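You operate a simulated robot arm through the tools that you are given. There is no shell and no other tool.

You are at the controls of a simulated robot arm. One attempt, no reset.

## Task
Put things in order on the top of the bottling bench. At the end: the silver basket from the top of the bottling bench stands where the clear cup (marked "62") stood; the clear cup from the top of the bottling bench stands where the green blend card (marked "PEAR") stood; the yellow order card (marked "CHERRY") stands where the silver basket stood; the green blend card is in the orange tray; whatever was shut is shut again. Leave all else as you found it, and nothing knocked over. Set down upright: green blend card.

Only the result counts: the job must be done as asked and must still hold three seconds after the hand-in. Knocking over, shifting, dropping, spilling or breaking anything else fails it.

## Robot
A 7-joint arm with a two-finger gripper, fixed in place. Base frame: the origin is at the foot of the arm, x ahead of it, y to its left, z up; the work surface is at about z = 0.88. Readings come in m, rad, newtons and seconds.
With the tool pointing down near the work surface it reaches from about 0.34 to 0.72 m from the base axis. Its first joint turns from -1.152 to 1.152 rad. Payload 2.45 kg.
The tool frame sits at the grasp point between the pads (the TCP): z along the fingers, y along the line on which they close. The tips reach 0.026 m beyond it. Largest opening 0.096 m; the body of the gripper starts 0.069 m behind the TCP.
Orientation is told as [roll, pitch, yaw] about the base's x, y, z axes, in that order, counted from this pose: with the fingers straight down and closing along the base's y, the tool's x points along the base's -x, its y along +y and its z along -z.

## Interface
- The arm moves only by the tool step_arm. Its argument "steps" is a list of rows, each an object of numbers (a shift or turn left out is 0, a gripper value left out holds the last): "dx", "dy", "dz": the shift along the tool's x, y, z in m; "ax", "ay", "az": the turn, a rotation vector about the tool's x, y, z in rad; "grip": the opening in per cent of the stroke, from 0 (shut) to 100 (fully open). In form: [{"dx": .., "dy": .., "dz": .., "ax": .., "ay": .., "az": .., "grip": ..}, ...]. A call has 1 to 20 rows; each row is the pose to reach, as a shift and turn from the pose commanded when the call began, along the tool's axes at that moment. Each row takes 0.2 s and may step no farther than 0.05 m and 0.15 rad from the row before; otherwise, or with a gripper value out of range, the whole call is refused. A pose out of reach is approached as far as the arm can. The call stops where the force on the tool passes 40 N (or 10 N more than at its start, if that is more) or the arm is blocked; 0.2 s more then pass. The fingers move at their own pace and stop on an object; they squeeze with about 22 N. The grip force told is the motor's: it shows also when the fingers shut on nothing. Time passes only in rows, and 0.2 s behind the last, so rows that repeat a pose let the fingers close. It gives the time, the measured TCP pose, the force on the tool (base axes), the opening and the grip force at its end, in the units of the frame above (readings bear some noise), with the torque about the TCP (base axes, N m) and any sound that the robot's microphone picked up.
- Cameras (640 x 400 px; columns grow to the right, rows downward): "scene" is fixed at [0.1802, -0.3923, 1.4283]; the picture's right is [0.60, -0.80, 0.00], its down [-0.45, -0.34, -0.83] and it looks along [0.66, 0.50, -0.56] (base axes); focal length 300 px, centre (320, 200). "wrist" rides on the gripper at [0.082, 0.003, -0.098] in the tool frame; the picture's right is [-0.04, 1.00, 0.00], its down [-0.73, -0.03, -0.68] and it looks along [-0.68, -0.03, 0.73] (tool axes); focal length 256 px, centre (320, 200). There is no depth. A picture from a camera that has moved, and an enlarged one, comes with that camera's place and axes in the base frame and with its lens. The place of the scene camera against the robot may be out by one fixed shift of up to 0.018 m in any direction.
- camera(camera): a new picture of that camera. No time passes.
- close_up(camera, box): a new picture of the part [left, top, right, bottom] of that camera's present view, enlarged. No time passes.
- close_job(): hands the job in; it is judged then, once.

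Places have to be worked out from the pictures, the camera data and where the tool is seen. Open the gripper and draw the arm clear of the work before you hand the job in, unless the task says otherwise.

The tools are called after "Emit:" as name(argument=value, ...) on one line, values as JSON. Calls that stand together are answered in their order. step_arm: Moves the arm, as the interface text tells. Its arguments: {"type":"object","properties":{"steps":{"type":"array","items":{"type":"object","properties":{"dx":{"type":"number"},"dy":{"type":"number"},"dz":{"type":"number"},"ax":{"type":"number"},"ay":{"type":"number"},"az":{"type":"number"},"grip":{"type":"number"}}}}},"required":["steps"]} The other tools are called the same way: camera (camera) takes a picture; close_up (camera, box) takes an enlarged picture of a part of a camera's view; close_job () hands the job in.

At the start:

```text
time: 0.0
tcp_pos: [0.4936, 0.007, 1.2317]
orientation: [0.0, -0.001, -0.001]
wrist_force: [0.0, -0.3, -0.6]
moment: [0.01, 0.0, -0.02]
opening: 0.0959
gripper_force: 0.0
```

scene: 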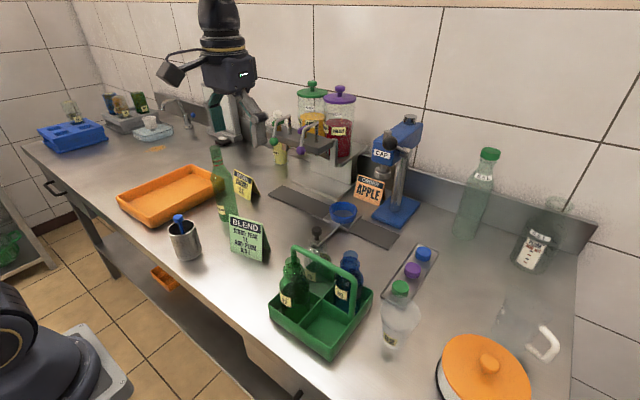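
wrist: 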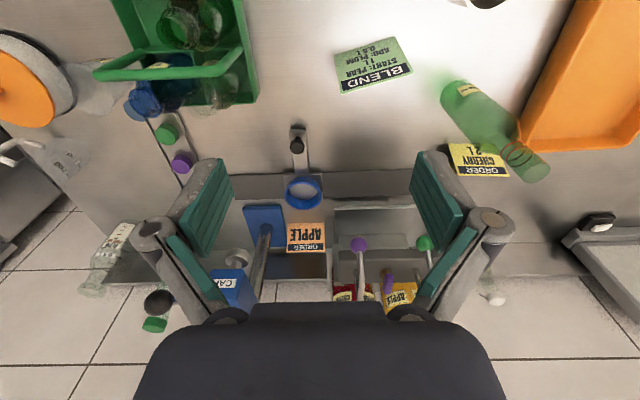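

I'll look closely at both camera views to identify the objects before moving.

Emit:
close_up(camera="scene", box=[100, 140, 300, 265])

Emit:
close_up(camera="scene", box=[250, 230, 450, 355])

Emit:
close_up(camera="scene", box=[420, 140, 620, 265])

Emit:
close_up(camera="scene", box=[380, 275, 580, 400])

Emit:
close_up(camera="scene", box=[20, 80, 220, 205])

Emit:
close_up(camera="scene", box=[240, 70, 440, 195])

```text
3.20 times, centred on (200, 202) of scene
camera zoom: at [0.1802, -0.3923, 1.4283], right [0.6, -0.8, 0.0], down [-0.45, -0.34, -0.83], along [0.66, 0.5, -0.56], focal length 960 px, centre (704, 192)
```

zoom: 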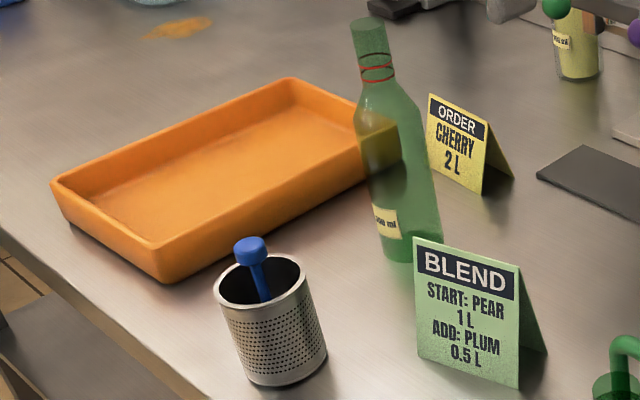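

```text
3.20 times, centred on (350, 292) of scene
camera zoom: at [0.1802, -0.3923, 1.4283], right [0.6, -0.8, 0.0], down [-0.45, -0.34, -0.83], along [0.66, 0.5, -0.56], focal length 960 px, centre (224, -96)
```

zoom: 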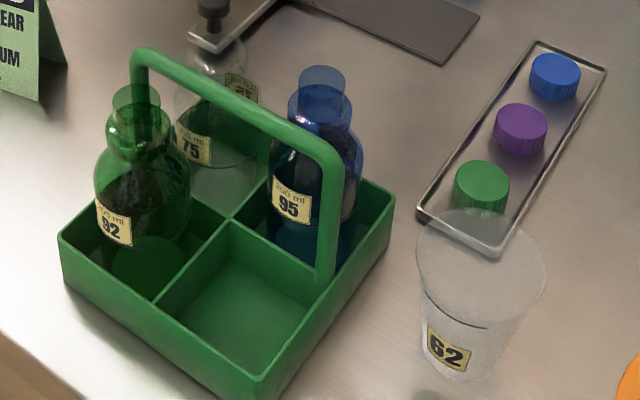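

```text
3.20 times, centred on (520, 202) of scene
camera zoom: at [0.1802, -0.3923, 1.4283], right [0.6, -0.8, 0.0], down [-0.45, -0.34, -0.83], along [0.66, 0.5, -0.56], focal length 960 px, centre (-320, 192)
```

zoom: 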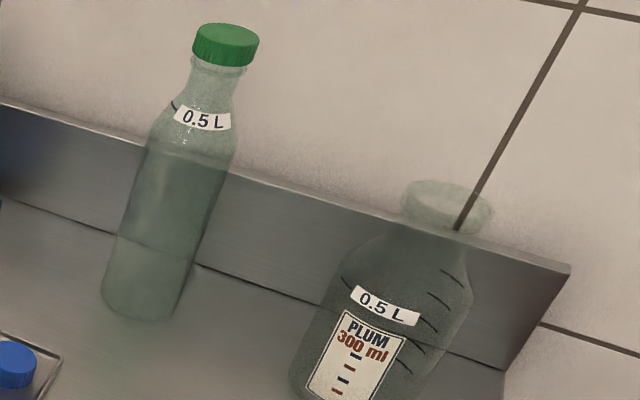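

```text
3.20 times, centred on (480, 338) of scene
camera zoom: at [0.1802, -0.3923, 1.4283], right [0.6, -0.8, 0.0], down [-0.45, -0.34, -0.83], along [0.66, 0.5, -0.56], focal length 960 px, centre (-192, -240)
```

zoom: 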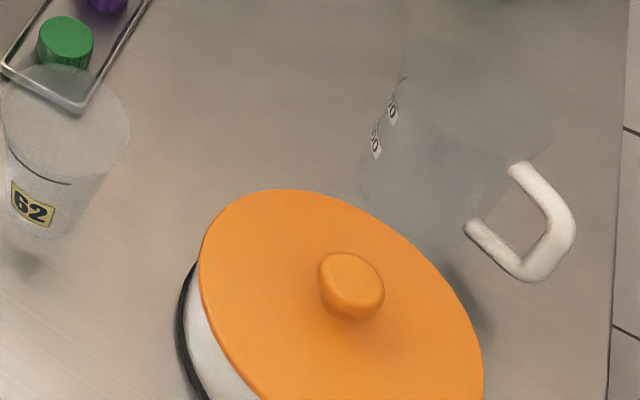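

```text
3.20 times, centred on (120, 142) of scene
camera zoom: at [0.1802, -0.3923, 1.4283], right [0.6, -0.8, 0.0], down [-0.45, -0.34, -0.83], along [0.66, 0.5, -0.56], focal length 960 px, centre (960, 384)
```

zoom: 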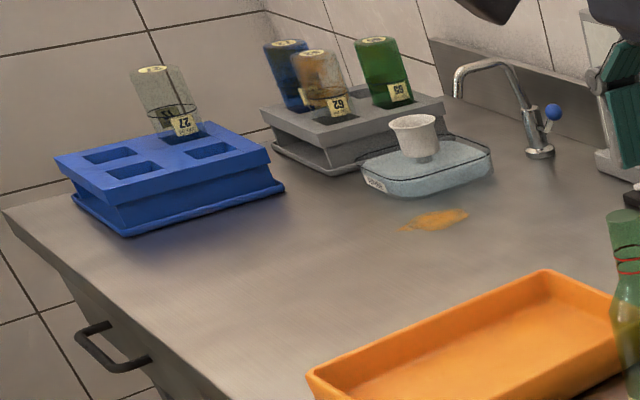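

```text
3.20 times, centred on (340, 132) of scene
camera zoom: at [0.1802, -0.3923, 1.4283], right [0.6, -0.8, 0.0], down [-0.45, -0.34, -0.83], along [0.66, 0.5, -0.56], focal length 960 px, centre (256, 416)
```

zoom: 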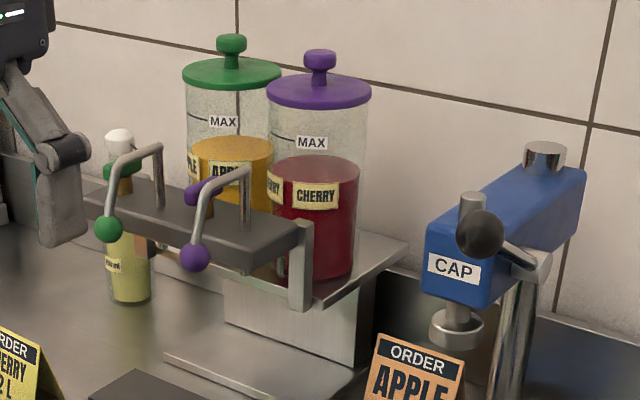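

The pictures show the basket near (0.41, 0.20), the cup near (0.51, -0.31), the PEAR card near (0.51, 0.08) and the CHERRY card near (0.69, 0.30). I'll take enlarged wrist views to place the cards and the tray more accurately.

Emit:
close_up(camera="wrist", box=[320, 0, 480, 100])

Emit:
close_up(camera="wrist", box=[420, 60, 580, 200])

Emit:
close_up(camera="wrist", box=[20, 20, 260, 170])

Emit:
close_up(camera="scene", box=[160, 200, 220, 270])

Emit:
close_up(camera="scene", box=[370, 280, 430, 360])

Emit:
close_up(camera="scene", box=[220, 160, 280, 270])

```text
4.00 times, centred on (400, 50) of wrist
camera zoom: at [0.4118, 0.0111, 1.3301], right [0.04, 1.0, 0.0], down [0.73, -0.03, 0.68], along [0.68, -0.03, -0.73], focal length 1024 px, centre (0, 800)
```

zoom: 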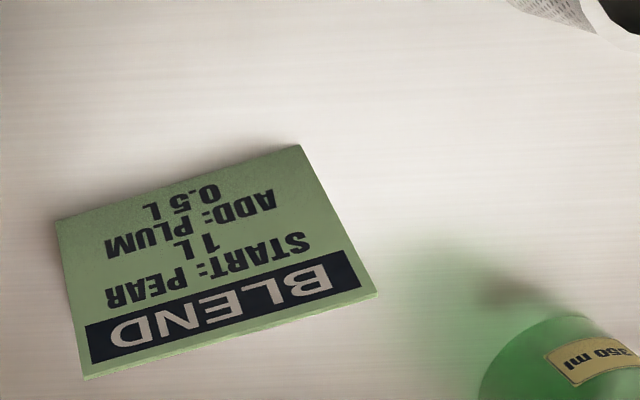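

```text
2.86 times, centred on (500, 130) of wrist
camera zoom: at [0.4118, 0.0111, 1.3301], right [0.04, 1.0, 0.0], down [0.73, -0.03, 0.68], along [0.68, -0.03, -0.73], focal length 731 px, centre (-194, 400)
```

zoom: 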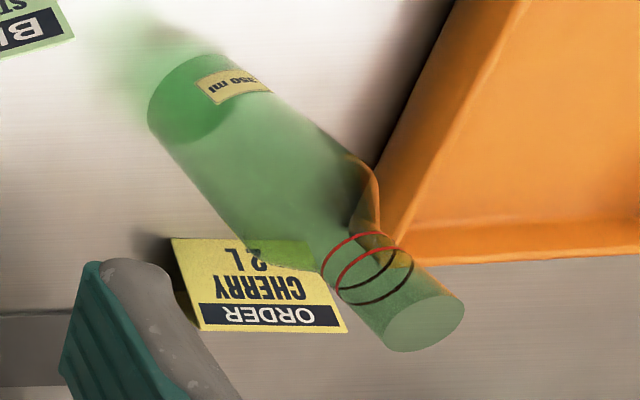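

```text
2.67 times, centred on (140, 95) of wrist
camera zoom: at [0.4118, 0.0111, 1.3301], right [0.04, 1.0, 0.0], down [0.73, -0.03, 0.68], along [0.68, -0.03, -0.73], focal length 683 px, centre (800, 480)
```

zoom: 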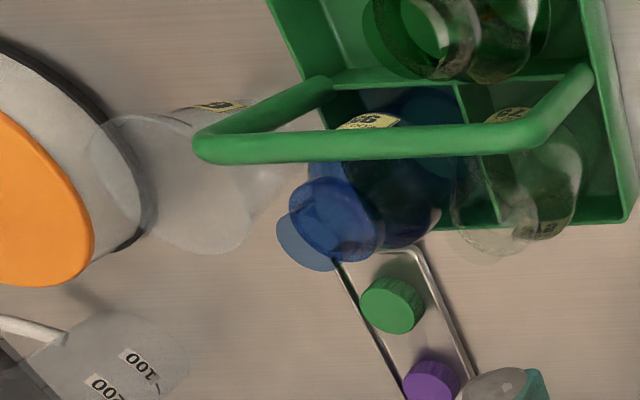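

```text
5.71 times, centred on (190, 235) of scene
camera zoom: at [0.1802, -0.3923, 1.4283], right [0.6, -0.8, 0.0], down [-0.45, -0.34, -0.83], along [0.66, 0.5, -0.56], focal length 1715 px, centre (1063, 0)
```

zoom: 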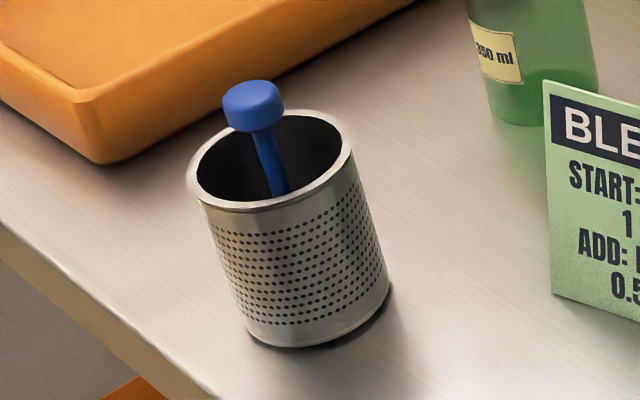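

```text
5.00 times, centred on (400, 320) of scene
camera zoom: at [0.1802, -0.3923, 1.4283], right [0.6, -0.8, 0.0], down [-0.45, -0.34, -0.83], along [0.66, 0.5, -0.56], focal length 1500 px, centre (-80, -400)
```

zoom: 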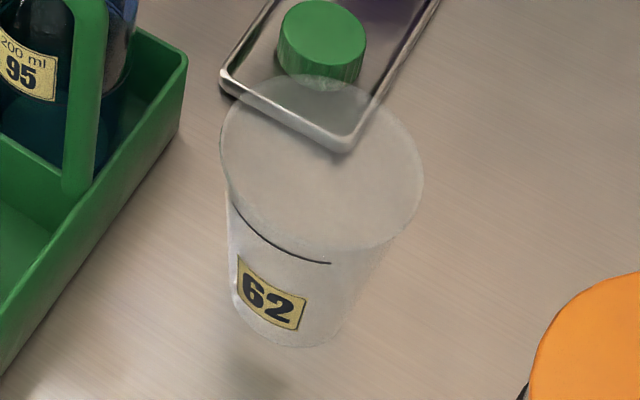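

```text
3.64 times, centred on (250, 215) of scene
camera zoom: at [0.1802, -0.3923, 1.4283], right [0.6, -0.8, 0.0], down [-0.45, -0.34, -0.83], along [0.66, 0.5, -0.56], focal length 1091 px, centre (574, 146)
```

zoom: 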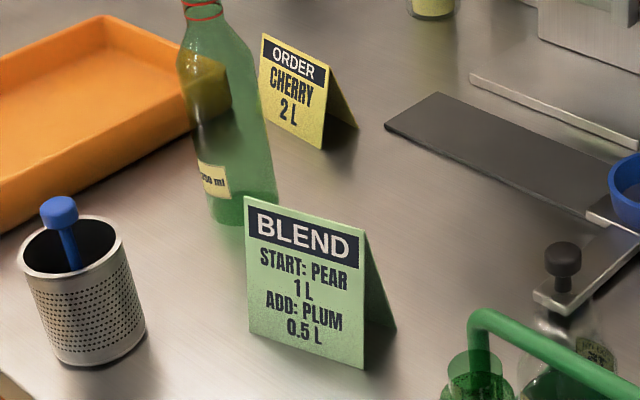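

The wrist view puts the PEAR card at about (0.53, 0.08) and the CHERRY card at about (0.71, 0.30), with the green bottle at about (0.59, 0.24). I'll stay high and move above the cup area to get a better look there.

Emit:
step_arm(steps=[{"dx": 0.012, "dy": -0.045}, {"dx": 0.024, "dy": -0.09}, {"dx": 0.036, "dy": -0.135}, {"dx": 0.048, "dy": -0.18}, {"dx": 0.06, "dy": -0.225}, {"dx": 0.07, "dy": -0.27}, {"dx": 0.08, "dy": -0.31}, {"dx": 0.085, "dy": -0.33}, {"dx": 0.085, "dy": -0.33}])

```text
time: 2.0
tcp_pos: [0.4073, -0.3217, 1.2318]
orientation: [0.001, 0.0, 0.0]
wrist_force: [-0.3, 0.5, -0.2]
moment: [-0.01, 0.01, 0.0]
opening: 0.0961
gripper_force: 0.0
```

The arm reached the cup side cleanly. I'll take a full wrist view and an enlarged one of the cup.

Emit:
camera(camera="wrist")

Emit:
close_up(camera="wrist", box=[240, 60, 440, 185])

```text
taken
camera wrist: at [0.3264, -0.3185, 1.3316], right [0.04, 1.0, 0.0], down [0.73, -0.03, 0.68], along [0.68, -0.03, -0.73], focal length 256 px, centre (320, 200)
```

wrist: 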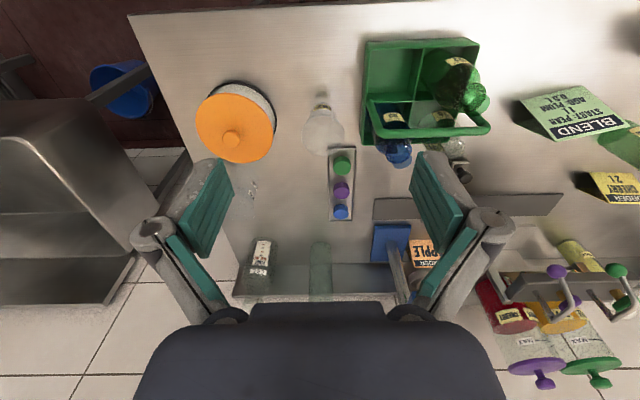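

```text
3.20 times, centred on (340, 122) of wrist
camera zoom: at [0.3264, -0.3185, 1.3316], right [0.04, 1.0, 0.0], down [0.73, -0.03, 0.68], along [0.68, -0.03, -0.73], focal length 819 px, centre (256, 448)
```

zoom: 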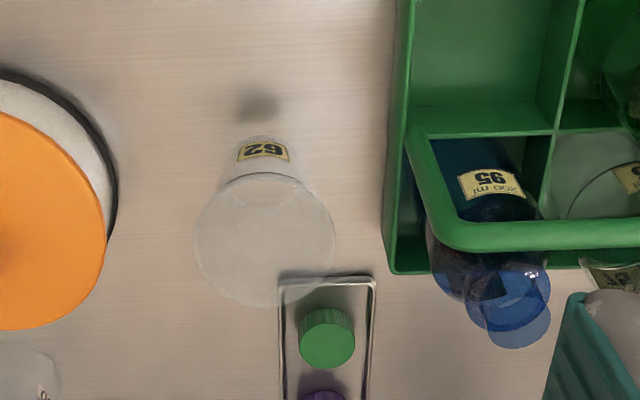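

The cup is at about (0.532, -0.323), roughly 75 mm tall with a 71 mm rim, between the crate wall (y ≈ -0.256) and the pot (y ≈ -0.398). Next I'll move to the left side to measure the basket, tray and CHERRY card.

Emit:
step_arm(steps=[{"dy": 0.048}, {"dy": 0.096}, {"dy": 0.144}, {"dy": 0.192}, {"dy": 0.24}, {"dy": 0.288}, {"dy": 0.336}, {"dy": 0.384}, {"dy": 0.432}, {"dy": 0.48}, {"dy": 0.528}, {"dy": 0.57}, {"dx": 0.02, "dy": 0.6}, {"dx": 0.02, "dy": 0.6}])

Emit:
camera(camera="wrist")

Emit:
close_up(camera="wrist", box=[200, 0, 400, 125])

Emit:
close_up(camera="wrist", box=[200, 90, 400, 215])

```text
time: 5.0
tcp_pos: [0.3875, 0.2775, 1.2313]
orientation: [0.0, 0.0, -0.002]
wrist_force: [-0.2, -0.6, 0.0]
moment: [-0.04, 0.0, -0.01]
opening: 0.0959
gripper_force: 0.0
```

```text
taken
camera wrist: at [0.3053, 0.2801, 1.3302], right [0.04, 1.0, 0.0], down [0.73, -0.03, 0.68], along [0.68, -0.03, -0.73], focal length 256 px, centre (320, 200)
```

wrist: 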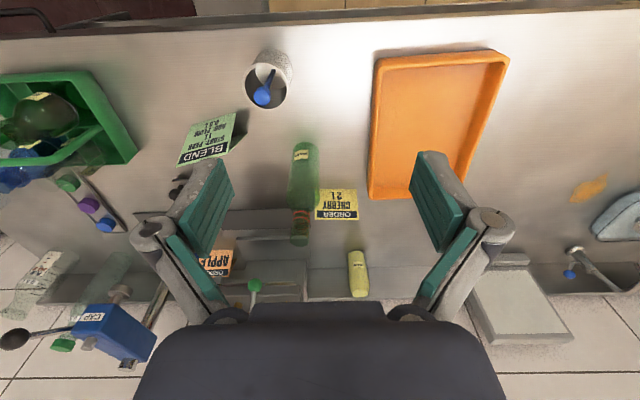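

```text
3.20 times, centred on (300, 62) of wrist
camera zoom: at [0.3053, 0.2801, 1.3302], right [0.04, 1.0, 0.0], down [0.73, -0.03, 0.68], along [0.68, -0.03, -0.73], focal length 819 px, centre (384, 640)
```

zoom: 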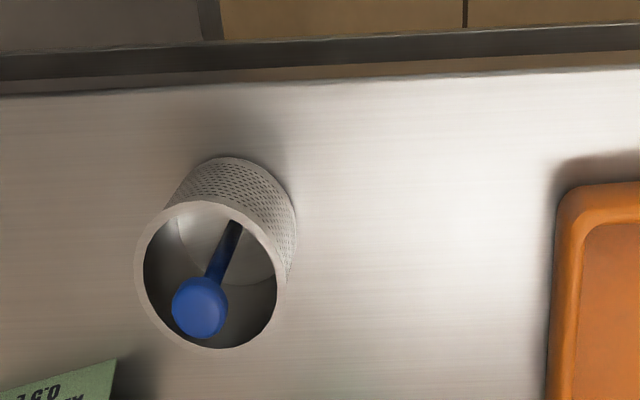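

```text
3.20 times, centred on (300, 152) of wrist
camera zoom: at [0.3053, 0.2801, 1.3302], right [0.04, 1.0, 0.0], down [0.73, -0.03, 0.68], along [0.68, -0.03, -0.73], focal length 819 px, centre (384, 352)
```

zoom: 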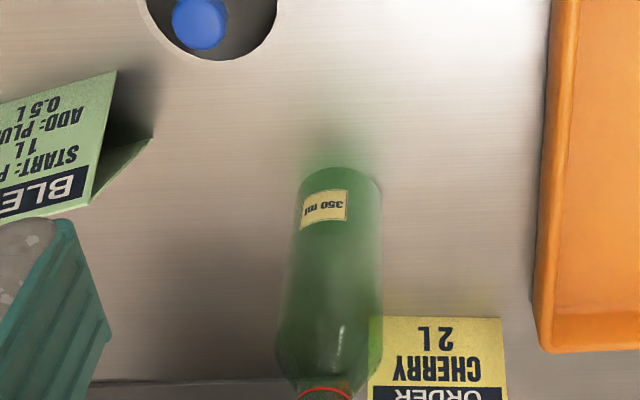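

The wrist views give the basket at about (0.430, 0.200), the PEAR card centred at about (0.532, 0.077) with its ridge at z ≈ 0.985, and the tray spanning x 0.41–0.69 and y 0.36–0.55. I'll move above the PEAR card while turning about +1.8 rad so the fingers close across its ridge.

Emit:
step_arm(steps=[{"dx": -0.0111, "dy": -0.0154, "az": -0.138}, {"dx": -0.0222, "dy": -0.0308, "az": -0.276}, {"dx": -0.0333, "dy": -0.0463, "az": -0.415}, {"dx": -0.0445, "dy": -0.0617, "az": -0.553}, {"dx": -0.0556, "dy": -0.0771, "az": -0.691}, {"dx": -0.0667, "dy": -0.0925, "az": -0.829}, {"dx": -0.0778, "dy": -0.108, "az": -0.968}, {"dx": -0.0889, "dy": -0.1234, "az": -1.106}, {"dx": -0.1, "dy": -0.1388, "az": -1.244}, {"dx": -0.1112, "dy": -0.1542, "az": -1.382}, {"dx": -0.1223, "dy": -0.1697, "az": -1.521}, {"dx": -0.1334, "dy": -0.1851, "az": -1.659}, {"dx": -0.1445, "dy": -0.2005, "az": -1.797}, {"dx": -0.1445, "dy": -0.2005, "az": -1.797}])

Emit:
camera(camera="wrist")

Emit:
camera(camera="scene")

```text
time: 8.0
tcp_pos: [0.5341, 0.0769, 1.2316]
orientation: [0.0, 0.001, 1.798]
wrist_force: [0.2, -0.4, -1.0]
moment: [-0.01, -0.02, -0.03]
opening: 0.0959
gripper_force: 0.1
```

```text
taken
camera wrist: at [0.5493, -0.0034, 1.3307], right [-0.98, -0.19, 0.0], down [-0.14, 0.72, 0.68], along [-0.13, 0.67, -0.73], focal length 256 px, centre (320, 200)
```

wrist: 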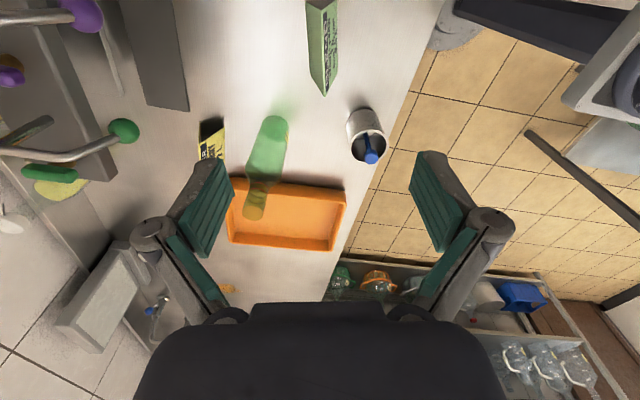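

```text
taken
```

scene: 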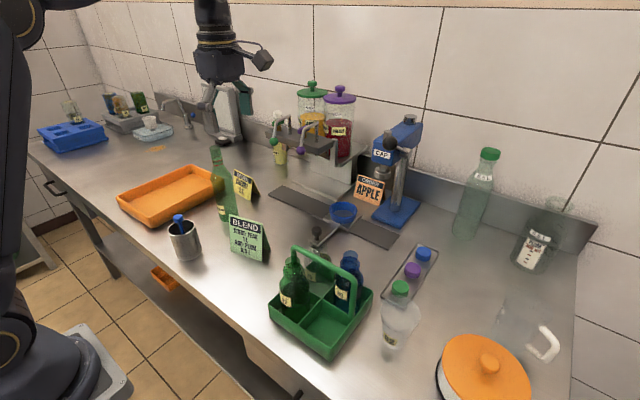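

The turn worked and the wrist camera now looks along the card's ridge. I'll zoom in on the card to check how well the fingers are aligned with it.

Emit:
close_up(camera="wrist", box=[240, 0, 400, 100])

```text
4.00 times, centred on (320, 50) of wrist
camera zoom: at [0.5493, -0.0034, 1.3307], right [-0.98, -0.19, 0.0], down [-0.14, 0.72, 0.68], along [-0.13, 0.67, -0.73], focal length 1024 px, centre (320, 800)
```

zoom: 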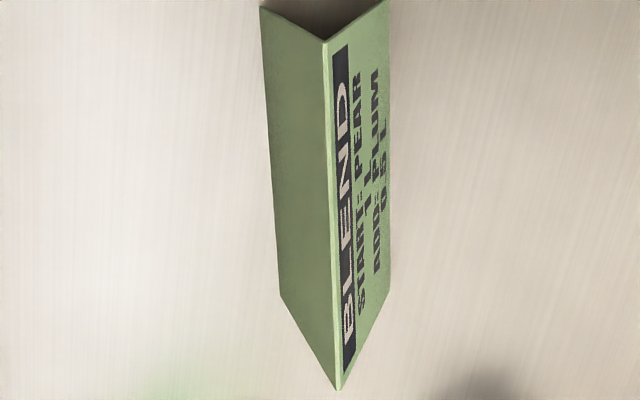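

The ridge runs from about (0.541, 0.035) to (0.518, 0.127), so the centre is about (0.530, 0.079) and the yaw matches. I'll shift a few millimetres and lower until the fingers straddle the ridge.

Emit:
step_arm(steps=[{"dx": -0.0028, "dy": 0.0031, "dz": 0.03}, {"dx": -0.0028, "dy": 0.0031, "dz": 0.075}, {"dx": -0.0028, "dy": 0.0031, "dz": 0.12}, {"dx": -0.0028, "dy": 0.0031, "dz": 0.165}, {"dx": -0.0028, "dy": 0.0031, "dz": 0.2}, {"dx": -0.0028, "dy": 0.0031, "dz": 0.22}, {"dx": -0.0028, "dy": 0.0031, "dz": 0.22}])

Emit:
close_up(camera="wrist", box=[200, 0, 440, 150])

Emit:
close_up(camera="scene", box=[180, 150, 320, 270])

```text
time: 9.6
tcp_pos: [0.5283, 0.0794, 1.0101]
orientation: [0.001, 0.0, 1.797]
wrist_force: [-0.5, 0.1, 0.7]
moment: [0.0, 0.01, -0.03]
opening: 0.0961
gripper_force: 0.0
```

```text
2.67 times, centred on (320, 75) of wrist
camera zoom: at [0.544, -0.001, 1.1088], right [-0.98, -0.18, 0.0], down [-0.14, 0.72, 0.68], along [-0.12, 0.67, -0.73], focal length 683 px, centre (320, 533)
```

zoom: 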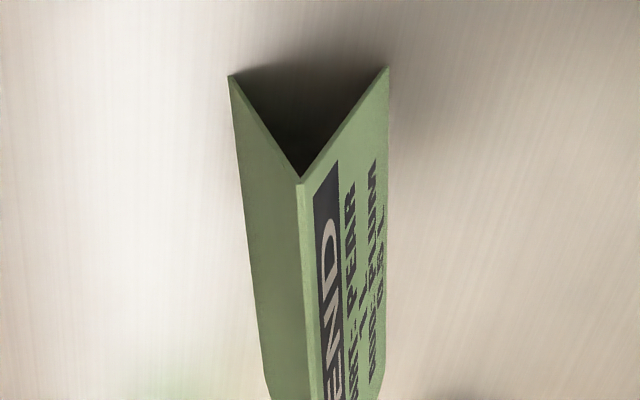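

```text
3.33 times, centred on (250, 210) of scene
camera zoom: at [0.1802, -0.3923, 1.4283], right [0.6, -0.8, 0.0], down [-0.45, -0.34, -0.83], along [0.66, 0.5, -0.56], focal length 1000 px, centre (553, 167)
```

zoom: 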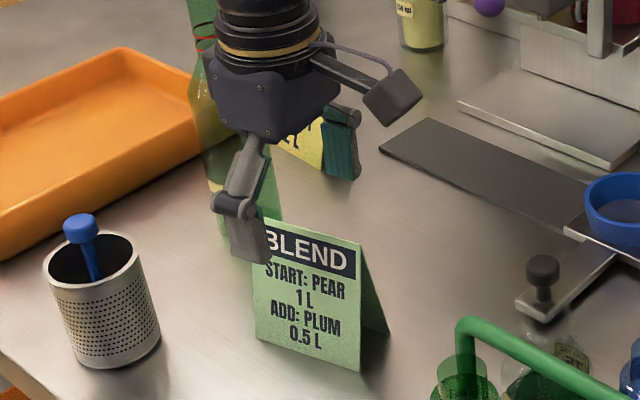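

The ridge sits within about 2 mm of the TCP plane. I'll lower to z ≈ 0.977 and close on the card.

Emit:
step_arm(steps=[{"dy": -0.002, "dz": 0.018}, {"dy": -0.002, "dz": 0.034}, {"dy": -0.002, "dz": 0.034}, {"dy": -0.002, "dz": 0.034, "grip": 0}, {"dy": -0.002, "dz": 0.034, "grip": 0}, {"dy": -0.002, "dz": 0.034, "grip": 0}, {"dy": -0.002, "dz": 0.034, "grip": 0}, {"dy": -0.002, "dz": 0.034, "grip": 0}, {"dy": -0.002, "dz": 0.034, "grip": 0}, {"dy": -0.002, "dz": 0.034, "grip": 0}])

Emit:
close_up(camera="scene", box=[180, 150, 320, 270])

Emit:
camera(camera="wrist")

```text
time: 11.8
tcp_pos: [0.5321, 0.0807, 0.9757]
orientation: [-0.001, 0.001, 1.797]
wrist_force: [-0.4, -0.1, -0.7]
moment: [-0.02, 0.03, 0.0]
opening: 0.0156
gripper_force: 22.3
```

```text
3.33 times, centred on (250, 210) of scene
camera zoom: at [0.1802, -0.3923, 1.4283], right [0.6, -0.8, 0.0], down [-0.45, -0.34, -0.83], along [0.66, 0.5, -0.56], focal length 1000 px, centre (553, 167)
```

zoom: 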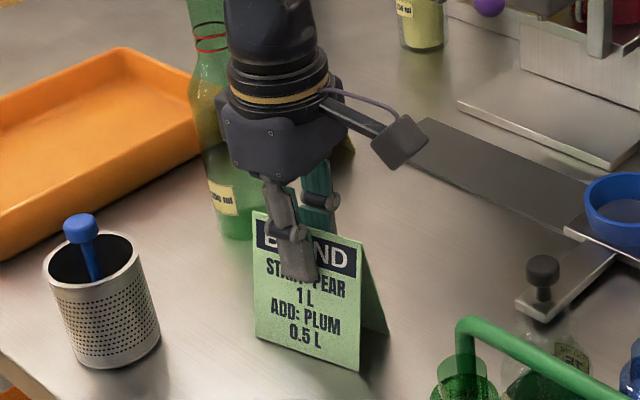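

```text
taken
camera wrist: at [0.5463, -0.0005, 1.0749], right [-0.98, -0.18, 0.0], down [-0.14, 0.72, 0.68], along [-0.13, 0.67, -0.73], focal length 256 px, centre (320, 200)
```

wrist: 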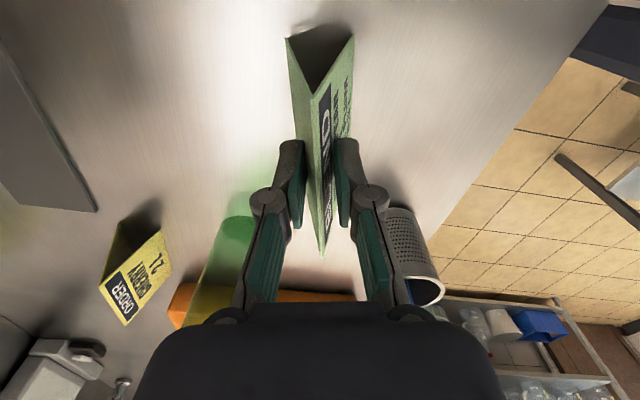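

The fingers hold the card (opening 15.6 mm, 22 N) and it hasn't moved. That fixes the PEAR spot at about (0.532, 0.080). I'll lift straight up gently.

Emit:
step_arm(steps=[{"dz": -0.01}, {"dz": -0.03}, {"dz": -0.06}, {"dz": -0.09}, {"dz": -0.09}])

Emit:
close_up(camera="scene", box=[180, 130, 320, 250])

```text
time: 13.0
tcp_pos: [0.532, 0.0786, 1.0673]
orientation: [-0.001, -0.002, 1.797]
wrist_force: [-0.5, -0.7, -1.0]
moment: [0.02, -0.02, 0.0]
opening: 0.0157
gripper_force: 22.0
```

```text
3.33 times, centred on (250, 190) of scene
camera zoom: at [0.1802, -0.3923, 1.4283], right [0.6, -0.8, 0.0], down [-0.45, -0.34, -0.83], along [0.66, 0.5, -0.56], focal length 1000 px, centre (553, 233)
```

zoom: 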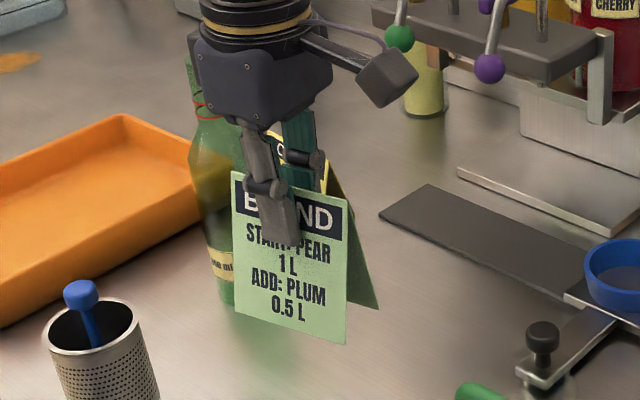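

The card hangs straight in the grip. I'll carry it up and around the bottle on the near side, then over the tray.

Emit:
step_arm(steps=[{"dx": -0.0089, "dy": 0.0164, "dz": -0.0388}, {"dx": -0.0179, "dy": 0.0329, "dz": -0.0775}, {"dx": -0.0268, "dy": 0.0493, "dz": -0.1163}, {"dx": -0.0357, "dy": 0.0657, "dz": -0.155}, {"dx": -0.0775, "dy": 0.0561, "dz": -0.155}, {"dx": -0.1192, "dy": 0.0465, "dz": -0.155}, {"dx": -0.161, "dy": 0.0368, "dz": -0.155}, {"dx": -0.2027, "dy": 0.0272, "dz": -0.155}, {"dx": -0.2445, "dy": 0.0176, "dz": -0.155}, {"dx": -0.2862, "dy": 0.008, "dz": -0.155}, {"dx": -0.328, "dy": -0.0016, "dz": -0.155}, {"dx": -0.3483, "dy": -0.0268, "dz": -0.155}, {"dx": -0.3687, "dy": -0.0521, "dz": -0.155}, {"dx": -0.3687, "dy": -0.0521, "dz": -0.155}])

Emit:
camera(camera="scene")

Emit:
camera(camera="wrist")

```text
time: 16.0
tcp_pos: [0.4731, 0.4104, 1.2066]
orientation: [0.001, 0.001, 1.795]
wrist_force: [-0.1, 0.1, 0.3]
moment: [-0.01, 0.02, 0.03]
opening: 0.0157
gripper_force: 22.0
out of reach, approached as far as the arm can: row 12, 13, 14
```

```text
taken
```

scene: 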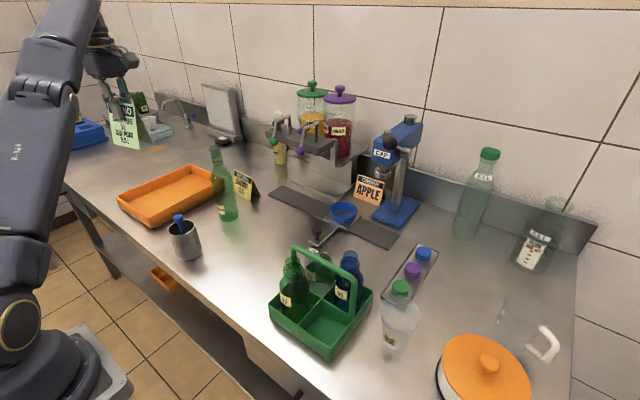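

```text
taken
camera wrist: at [0.4876, 0.3311, 1.306], right [-0.98, -0.18, 0.0], down [-0.14, 0.72, 0.68], along [-0.13, 0.67, -0.73], focal length 256 px, centre (320, 200)
```

wrist: 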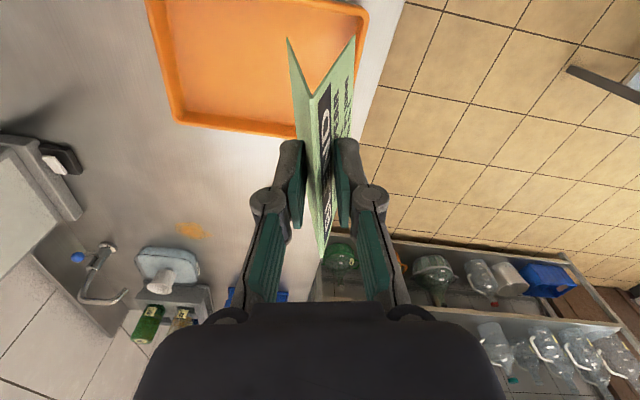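

Reach is limited at this height (stopped at radius ≈ 0.63), but it should extend lower down. The card hangs above the tray, so I'll lower about 0.12 m and read where the arm settles.

Emit:
step_arm(steps=[{"dz": 0.03}, {"dz": 0.06}, {"dz": 0.09}, {"dz": 0.12}, {"dz": 0.12}])

```text
time: 17.2
tcp_pos: [0.4697, 0.4131, 1.0857]
orientation: [-0.001, 0.0, 1.796]
wrist_force: [0.3, 1.5, 0.7]
moment: [0.04, 0.01, 0.03]
opening: 0.0156
gripper_force: 22.0
```

The command follows the actual pose, now (0.470, 0.413, 1.086). I'll move to about (0.50, 0.455) a little lower and check the tray with the cameras.

Emit:
step_arm(steps=[{"dx": -0.012, "dy": -0.013, "dz": 0.01}, {"dx": -0.023, "dy": -0.026, "dz": 0.02}, {"dx": -0.0342, "dy": -0.0386, "dz": 0.03}, {"dx": -0.0342, "dy": -0.0386, "dz": 0.03}])

Emit:
camera(camera="wrist")

Emit:
close_up(camera="scene", box=[80, 110, 240, 230])

```text
time: 18.2
tcp_pos: [0.5009, 0.4539, 1.0583]
orientation: [0.001, -0.001, 1.796]
wrist_force: [0.4, -0.7, -0.1]
moment: [0.01, -0.01, -0.05]
opening: 0.0155
gripper_force: 21.8
```

```text
taken
camera wrist: at [0.5156, 0.3738, 1.1572], right [-0.98, -0.18, 0.0], down [-0.14, 0.72, 0.68], along [-0.13, 0.67, -0.73], focal length 256 px, centre (320, 200)
```

wrist: 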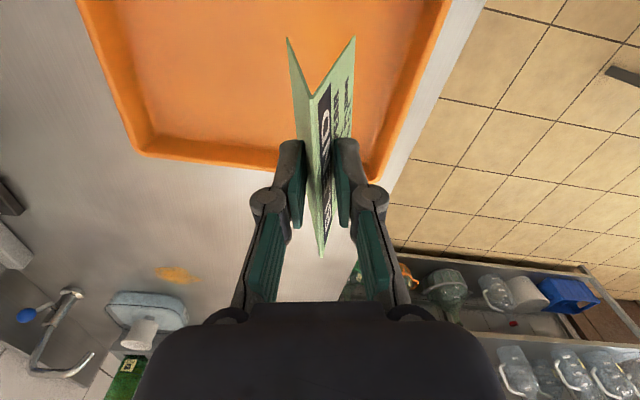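

```text
3.33 times, centred on (160, 170) of scene
camera zoom: at [0.1802, -0.3922, 1.4283], right [0.6, -0.8, 0.0], down [-0.45, -0.34, -0.83], along [0.66, 0.5, -0.56], focal length 1000 px, centre (853, 300)
```

zoom: 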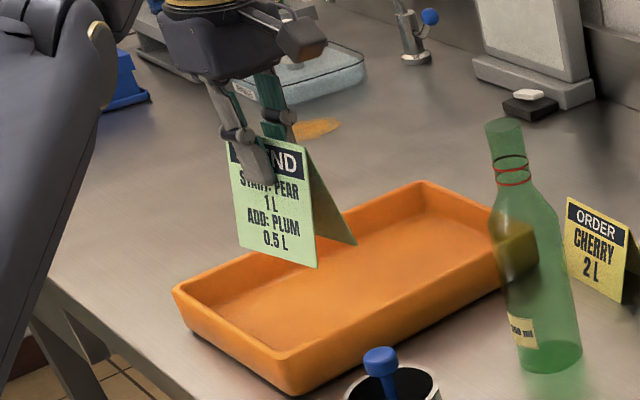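

The card is over the tray's interior with at least 3 cm of margin on every side. I'll lower until its base is just above the tray floor.

Emit:
step_arm(steps=[{"dz": 0.025}, {"dz": 0.045}, {"dz": 0.058}, {"dz": 0.066}, {"dz": 0.07}, {"dz": 0.07}])

Emit:
close_up(camera="scene", box=[100, 130, 220, 220])

```text
time: 19.6
tcp_pos: [0.5011, 0.4541, 0.986]
orientation: [-0.001, 0.001, 1.796]
wrist_force: [0.5, -0.3, 0.3]
moment: [0.0, -0.03, 0.01]
opening: 0.0155
gripper_force: 21.9
```

```text
4.44 times, centred on (160, 175) of scene
camera zoom: at [0.1802, -0.3923, 1.4283], right [0.6, -0.8, 0.0], down [-0.45, -0.34, -0.83], along [0.66, 0.5, -0.56], focal length 1334 px, centre (1031, 311)
```

zoom: 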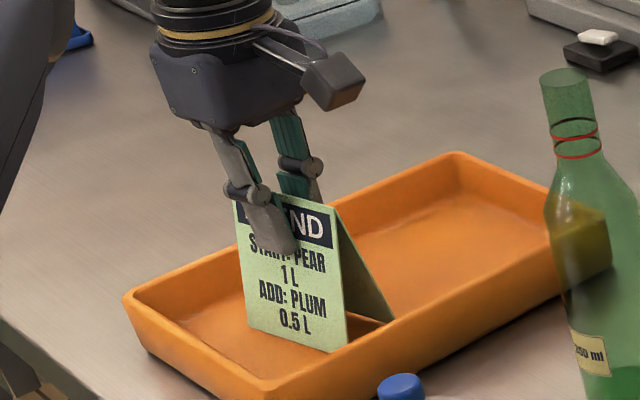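

The base looks very close to the tray floor with no contact force yet. I'll go down in small increments and watch the force.

Emit:
step_arm(steps=[{"dz": 0.0015}, {"dz": 0.003}, {"dz": 0.003}])

Emit:
step_arm(steps=[{"dz": 0.001}, {"dz": 0.002}, {"dz": 0.002}])

```text
time: 20.4
tcp_pos: [0.5015, 0.4543, 0.9833]
orientation: [0.0, -0.001, 1.797]
wrist_force: [0.0, 0.0, 1.0]
moment: [0.01, -0.02, 0.01]
opening: 0.0156
gripper_force: 22.3
```

```text
time: 21.2
tcp_pos: [0.5018, 0.4535, 0.9832]
orientation: [-0.003, 0.0, 1.796]
wrist_force: [-2.0, -2.4, 13.6]
moment: [-0.16, 0.01, -0.03]
opening: 0.0156
gripper_force: 22.2
```

Contact: 13.6 N upward at z ≈ 0.983, so the card is on the tray floor. I'll ease off about 1.5 mm to relieve the force, then open the fingers in place.

Emit:
step_arm(steps=[{"dz": -0.0015}, {"dz": -0.0015}, {"dz": -0.0015, "grip": 15}, {"dz": -0.0015, "grip": 25}, {"dz": -0.0015, "grip": 40}, {"dz": -0.0015, "grip": 60}, {"dz": -0.0015, "grip": 80}, {"dz": -0.0015, "grip": 80}, {"dz": -0.0015, "grip": 80}])

Emit:
close_up(camera="scene", box=[100, 130, 220, 220])

Emit:
camera(camera="wrist")

```text
time: 23.2
tcp_pos: [0.5016, 0.4537, 0.984]
orientation: [-0.002, 0.0, 1.797]
wrist_force: [0.1, 0.5, 0.1]
moment: [0.0, -0.01, -0.01]
opening: 0.0768
gripper_force: 0.1
```

```text
4.44 times, centred on (160, 175) of scene
camera zoom: at [0.1802, -0.3923, 1.4283], right [0.6, -0.8, 0.0], down [-0.45, -0.34, -0.83], along [0.66, 0.5, -0.56], focal length 1334 px, centre (1031, 311)
```

zoom: 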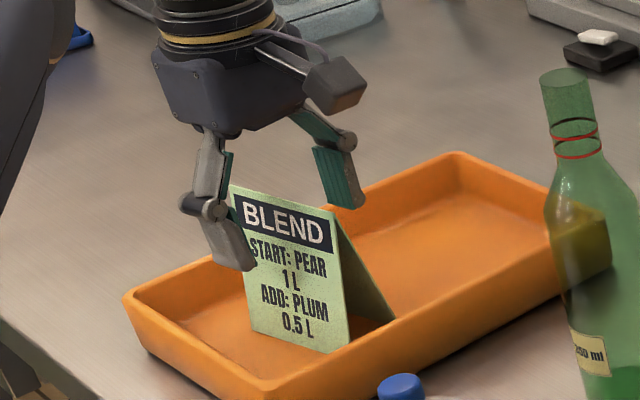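

```text
taken
camera wrist: at [0.5157, 0.3732, 1.083], right [-0.98, -0.18, 0.0], down [-0.14, 0.72, 0.68], along [-0.13, 0.67, -0.73], focal length 256 px, centre (320, 200)
```

wrist: 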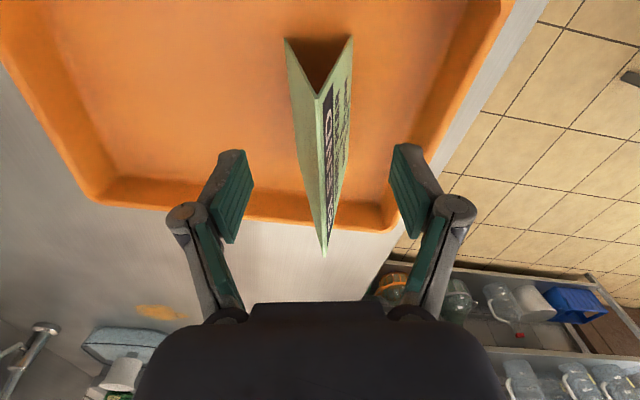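

The PEAR card stands upright in the tray and is free of the fingers. I'll withdraw straight up and then move back inward over clear space.

Emit:
step_arm(steps=[{"dz": -0.045}, {"dz": -0.09}, {"dx": 0.0247, "dy": 0.0262, "dz": -0.115}, {"dx": 0.0495, "dy": 0.0525, "dz": -0.14}, {"dx": 0.0742, "dy": 0.0787, "dz": -0.17}, {"dx": 0.111, "dy": 0.0974, "dz": -0.19}, {"dx": 0.1537, "dy": 0.1124, "dz": -0.21}, {"dx": 0.1537, "dy": 0.1124, "dz": -0.21}])

```text
time: 25.0
tcp_pos: [0.4264, 0.278, 1.1945]
orientation: [0.001, -0.001, 1.796]
wrist_force: [0.5, 0.1, 0.7]
moment: [-0.02, 0.05, 0.01]
opening: 0.0767
gripper_force: 0.1
```

The arm is clear at (0.426, 0.278, 1.195). I'll cross to the cup side while turning back to yaw 0 with the gripper fully open.

Emit:
step_arm(steps=[{"dx": 0.0423, "dy": 0.008, "az": 0.1284, "grip": 100}, {"dx": 0.0846, "dy": 0.016, "az": 0.2567}, {"dx": 0.1268, "dy": 0.0241, "az": 0.3851}, {"dx": 0.1691, "dy": 0.0321, "az": 0.5134}, {"dx": 0.2114, "dy": 0.0401, "az": 0.6418}, {"dx": 0.2537, "dy": 0.0481, "az": 0.7701}, {"dx": 0.296, "dy": 0.0562, "az": 0.8985}, {"dx": 0.3382, "dy": 0.0642, "az": 1.0269}, {"dx": 0.3805, "dy": 0.0722, "az": 1.1552}, {"dx": 0.4228, "dy": 0.0802, "az": 1.2836}, {"dx": 0.4651, "dy": 0.0882, "az": 1.4119}, {"dx": 0.5073, "dy": 0.0963, "az": 1.5403}, {"dx": 0.5496, "dy": 0.1043, "az": 1.6686}, {"dx": 0.5919, "dy": 0.1123, "az": 1.796}, {"dx": 0.5919, "dy": 0.1123, "az": 1.796}])

Emit:
camera(camera="wrist")

Emit:
camera(camera="scene")

```text
time: 28.2
tcp_pos: [0.4492, -0.3243, 1.1916]
orientation: [0.0, -0.001, 0.0]
wrist_force: [0.8, -1.2, 0.6]
moment: [0.02, -0.03, 0.0]
opening: 0.096
gripper_force: 0.0
```

```text
taken
camera wrist: at [0.3676, -0.322, 1.2915], right [0.04, 1.0, 0.0], down [0.73, -0.03, 0.68], along [0.68, -0.03, -0.73], focal length 256 px, centre (320, 200)
```

wrist: 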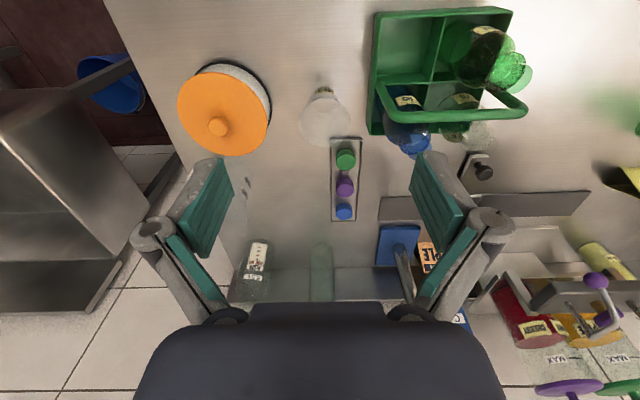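

```text
taken
```

scene: 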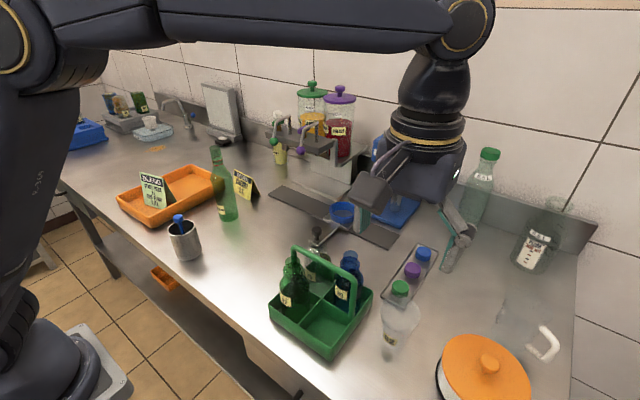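

Emit:
close_up(camera="wrist", box=[240, 50, 400, 150])

```text
4.00 times, centred on (320, 100) of wrist
camera zoom: at [0.3676, -0.322, 1.2915], right [0.04, 1.0, 0.0], down [0.73, -0.03, 0.68], along [0.68, -0.03, -0.73], focal length 1024 px, centre (320, 600)
```

zoom: 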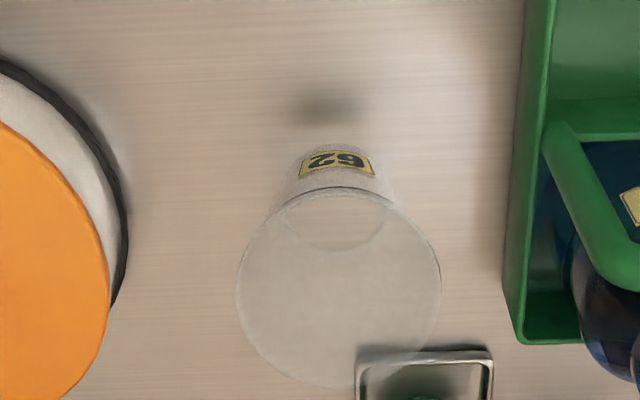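

The cup is at about (0.530, -0.323) with its rim at z ≈ 0.96. The crate and bottles are close in y, so I'll turn to yaw +1.57 so the fingers close along x, and move above the cup.

Emit:
step_arm(steps=[{"dx": -0.0074, "dy": 0.0001, "dz": 0.005, "az": -0.1428}, {"dx": -0.0147, "dy": 0.0003, "dz": 0.01, "az": -0.2856}, {"dx": -0.0221, "dy": 0.0004, "dz": 0.015, "az": -0.4285}, {"dx": -0.0295, "dy": 0.0005, "dz": 0.02, "az": -0.5713}, {"dx": -0.0368, "dy": 0.0007, "dz": 0.025, "az": -0.7141}, {"dx": -0.0442, "dy": 0.0008, "dz": 0.03, "az": -0.8569}, {"dx": -0.0515, "dy": 0.001, "dz": 0.035, "az": -0.9997}, {"dx": -0.0589, "dy": 0.0011, "dz": 0.04, "az": -1.1425}, {"dx": -0.0663, "dy": 0.0012, "dz": 0.045, "az": -1.2854}, {"dx": -0.0736, "dy": 0.0014, "dz": 0.05, "az": -1.4282}, {"dx": -0.081, "dy": 0.0015, "dz": 0.055, "az": -1.571}, {"dx": -0.081, "dy": 0.0015, "dz": 0.07, "az": -1.571}, {"dx": -0.081, "dy": 0.0015, "dz": 0.07, "az": -1.571}])

Emit:
camera(camera="wrist")

Emit:
close_up(camera="wrist", box=[220, 0, 420, 125])

Emit:
close_up(camera="scene", box=[320, 200, 480, 370])

```text
time: 31.0
tcp_pos: [0.5303, -0.3211, 1.1229]
orientation: [0.0, 0.0, 1.573]
wrist_force: [-0.8, 0.0, 0.0]
moment: [0.02, -0.02, 0.02]
opening: 0.0962
gripper_force: 0.1
```

```text
taken
camera wrist: at [0.5272, -0.4042, 1.2222], right [-1.0, 0.04, 0.0], down [0.03, 0.73, 0.68], along [0.03, 0.68, -0.73], focal length 256 px, centre (320, 200)
```

wrist: 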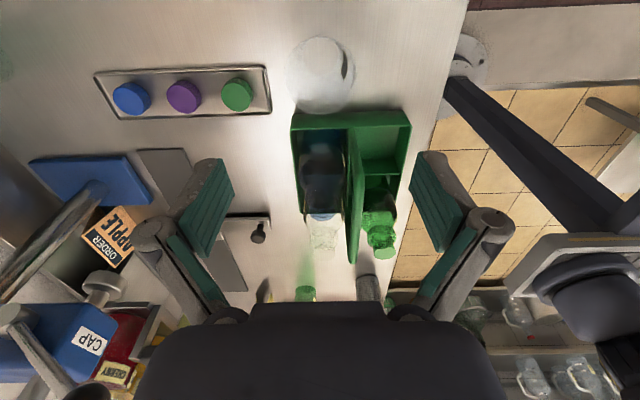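

```text
3.20 times, centred on (320, 62) of wrist
camera zoom: at [0.5272, -0.4042, 1.2222], right [-1.0, 0.04, 0.0], down [0.03, 0.73, 0.68], along [0.03, 0.68, -0.73], focal length 819 px, centre (320, 640)
```

zoom: 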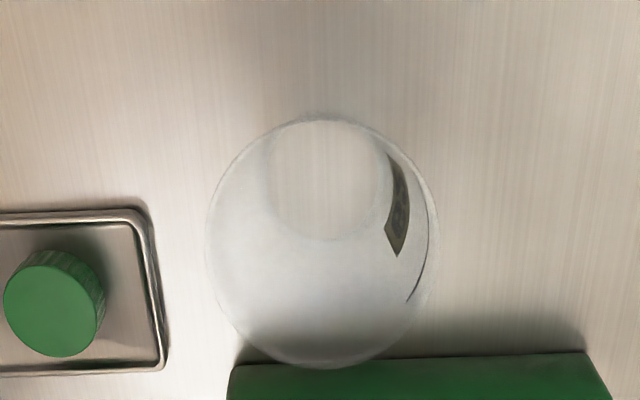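

```text
2.35 times, centred on (400, 285) of scene
camera zoom: at [0.1802, -0.3923, 1.4283], right [0.6, -0.8, 0.0], down [-0.45, -0.34, -0.83], along [0.66, 0.5, -0.56], focal length 706 px, centre (132, 0)
```

zoom: 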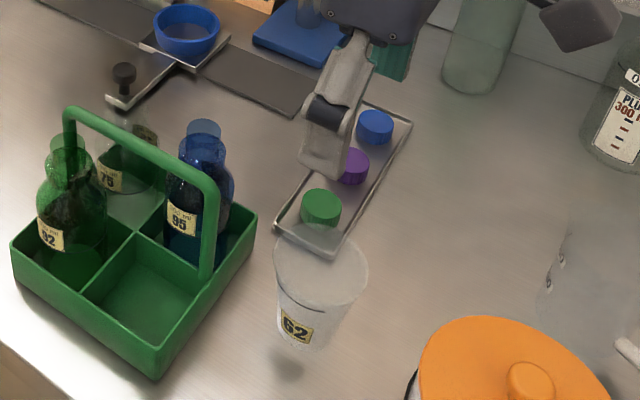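

This view confirms the cup at (0.5295, -0.3225), within 2 mm of the TCP. I'll lower so the rim sits between the pads.

Emit:
step_arm(steps=[{"dx": 0.0014, "dy": 0.0008, "dz": 0.04}, {"dx": 0.0014, "dy": 0.0008, "dz": 0.08}, {"dx": 0.0014, "dy": 0.0008, "dz": 0.115}, {"dx": 0.0014, "dy": 0.0008, "dz": 0.145}, {"dx": 0.0014, "dy": 0.0008, "dz": 0.165}, {"dx": 0.0014, "dy": 0.0008, "dz": 0.175}, {"dx": 0.0014, "dy": 0.0008, "dz": 0.175}])

Emit:
camera(camera="wrist")

Emit:
close_up(camera="scene", box=[320, 230, 480, 370])

```text
time: 32.6
tcp_pos: [0.5275, -0.3227, 0.9471]
orientation: [0.0, 0.0, 1.57]
wrist_force: [-1.2, -0.6, 0.4]
moment: [-0.01, 0.01, -0.02]
opening: 0.096
gripper_force: 0.1
```

```text
taken
camera wrist: at [0.5247, -0.4047, 1.0467], right [-1.0, 0.04, 0.0], down [0.03, 0.73, 0.68], along [0.03, 0.68, -0.73], focal length 256 px, centre (320, 200)
```

wrist: 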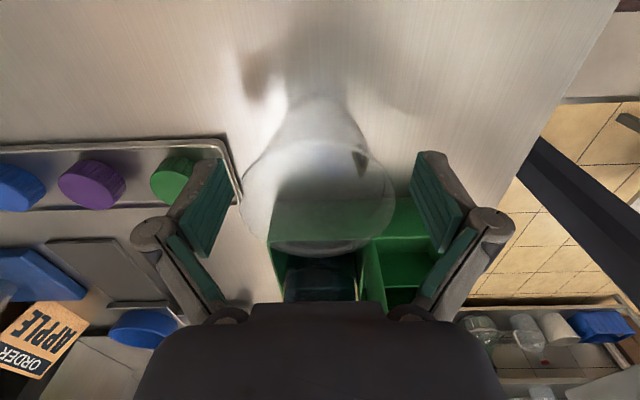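

```text
2.86 times, centred on (400, 300) of scene
camera zoom: at [0.1802, -0.3923, 1.4283], right [0.6, -0.8, 0.0], down [-0.45, -0.34, -0.83], along [0.66, 0.5, -0.56], focal length 858 px, centre (91, -86)
```

zoom: 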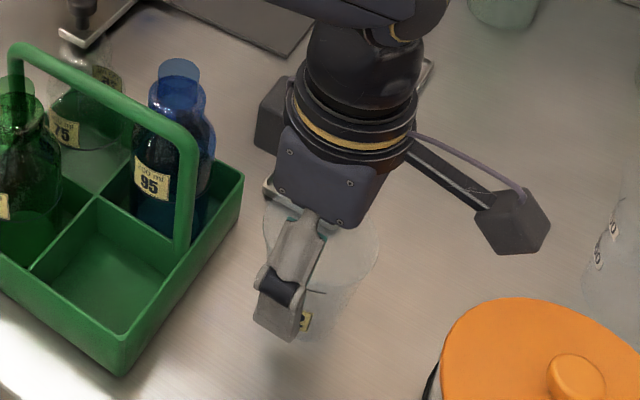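

The cup rim is centred between the fingers. I'll close on it and check that it holds.

Emit:
step_arm(steps=[{"grip": 70}, {"grip": 65}, {"grip": 40}, {"grip": 0}, {"grip": 0}, {"grip": 0}, {"grip": 0}])

Emit:
camera(camera="wrist")

Emit:
close_up(camera="scene", box=[320, 230, 480, 370])

```text
time: 34.2
tcp_pos: [0.5288, -0.3236, 0.9485]
orientation: [0.001, 0.001, 1.572]
wrist_force: [0.3, 0.4, 3.6]
moment: [-0.02, 0.05, 0.0]
opening: 0.0664
gripper_force: 22.2
```

```text
taken
camera wrist: at [0.5247, -0.4048, 1.0472], right [-1.0, 0.04, 0.0], down [0.03, 0.73, 0.68], along [0.03, 0.68, -0.73], focal length 256 px, centre (320, 200)
```

wrist: 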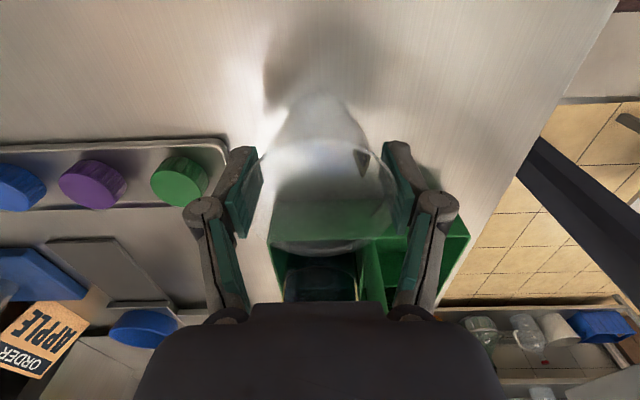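

```text
2.86 times, centred on (400, 300) of scene
camera zoom: at [0.1802, -0.3922, 1.4283], right [0.6, -0.8, 0.0], down [-0.45, -0.34, -0.83], along [0.66, 0.5, -0.56], focal length 858 px, centre (91, -86)
```

zoom: 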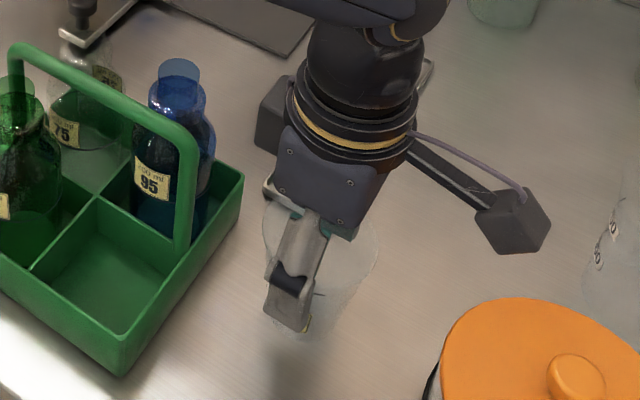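

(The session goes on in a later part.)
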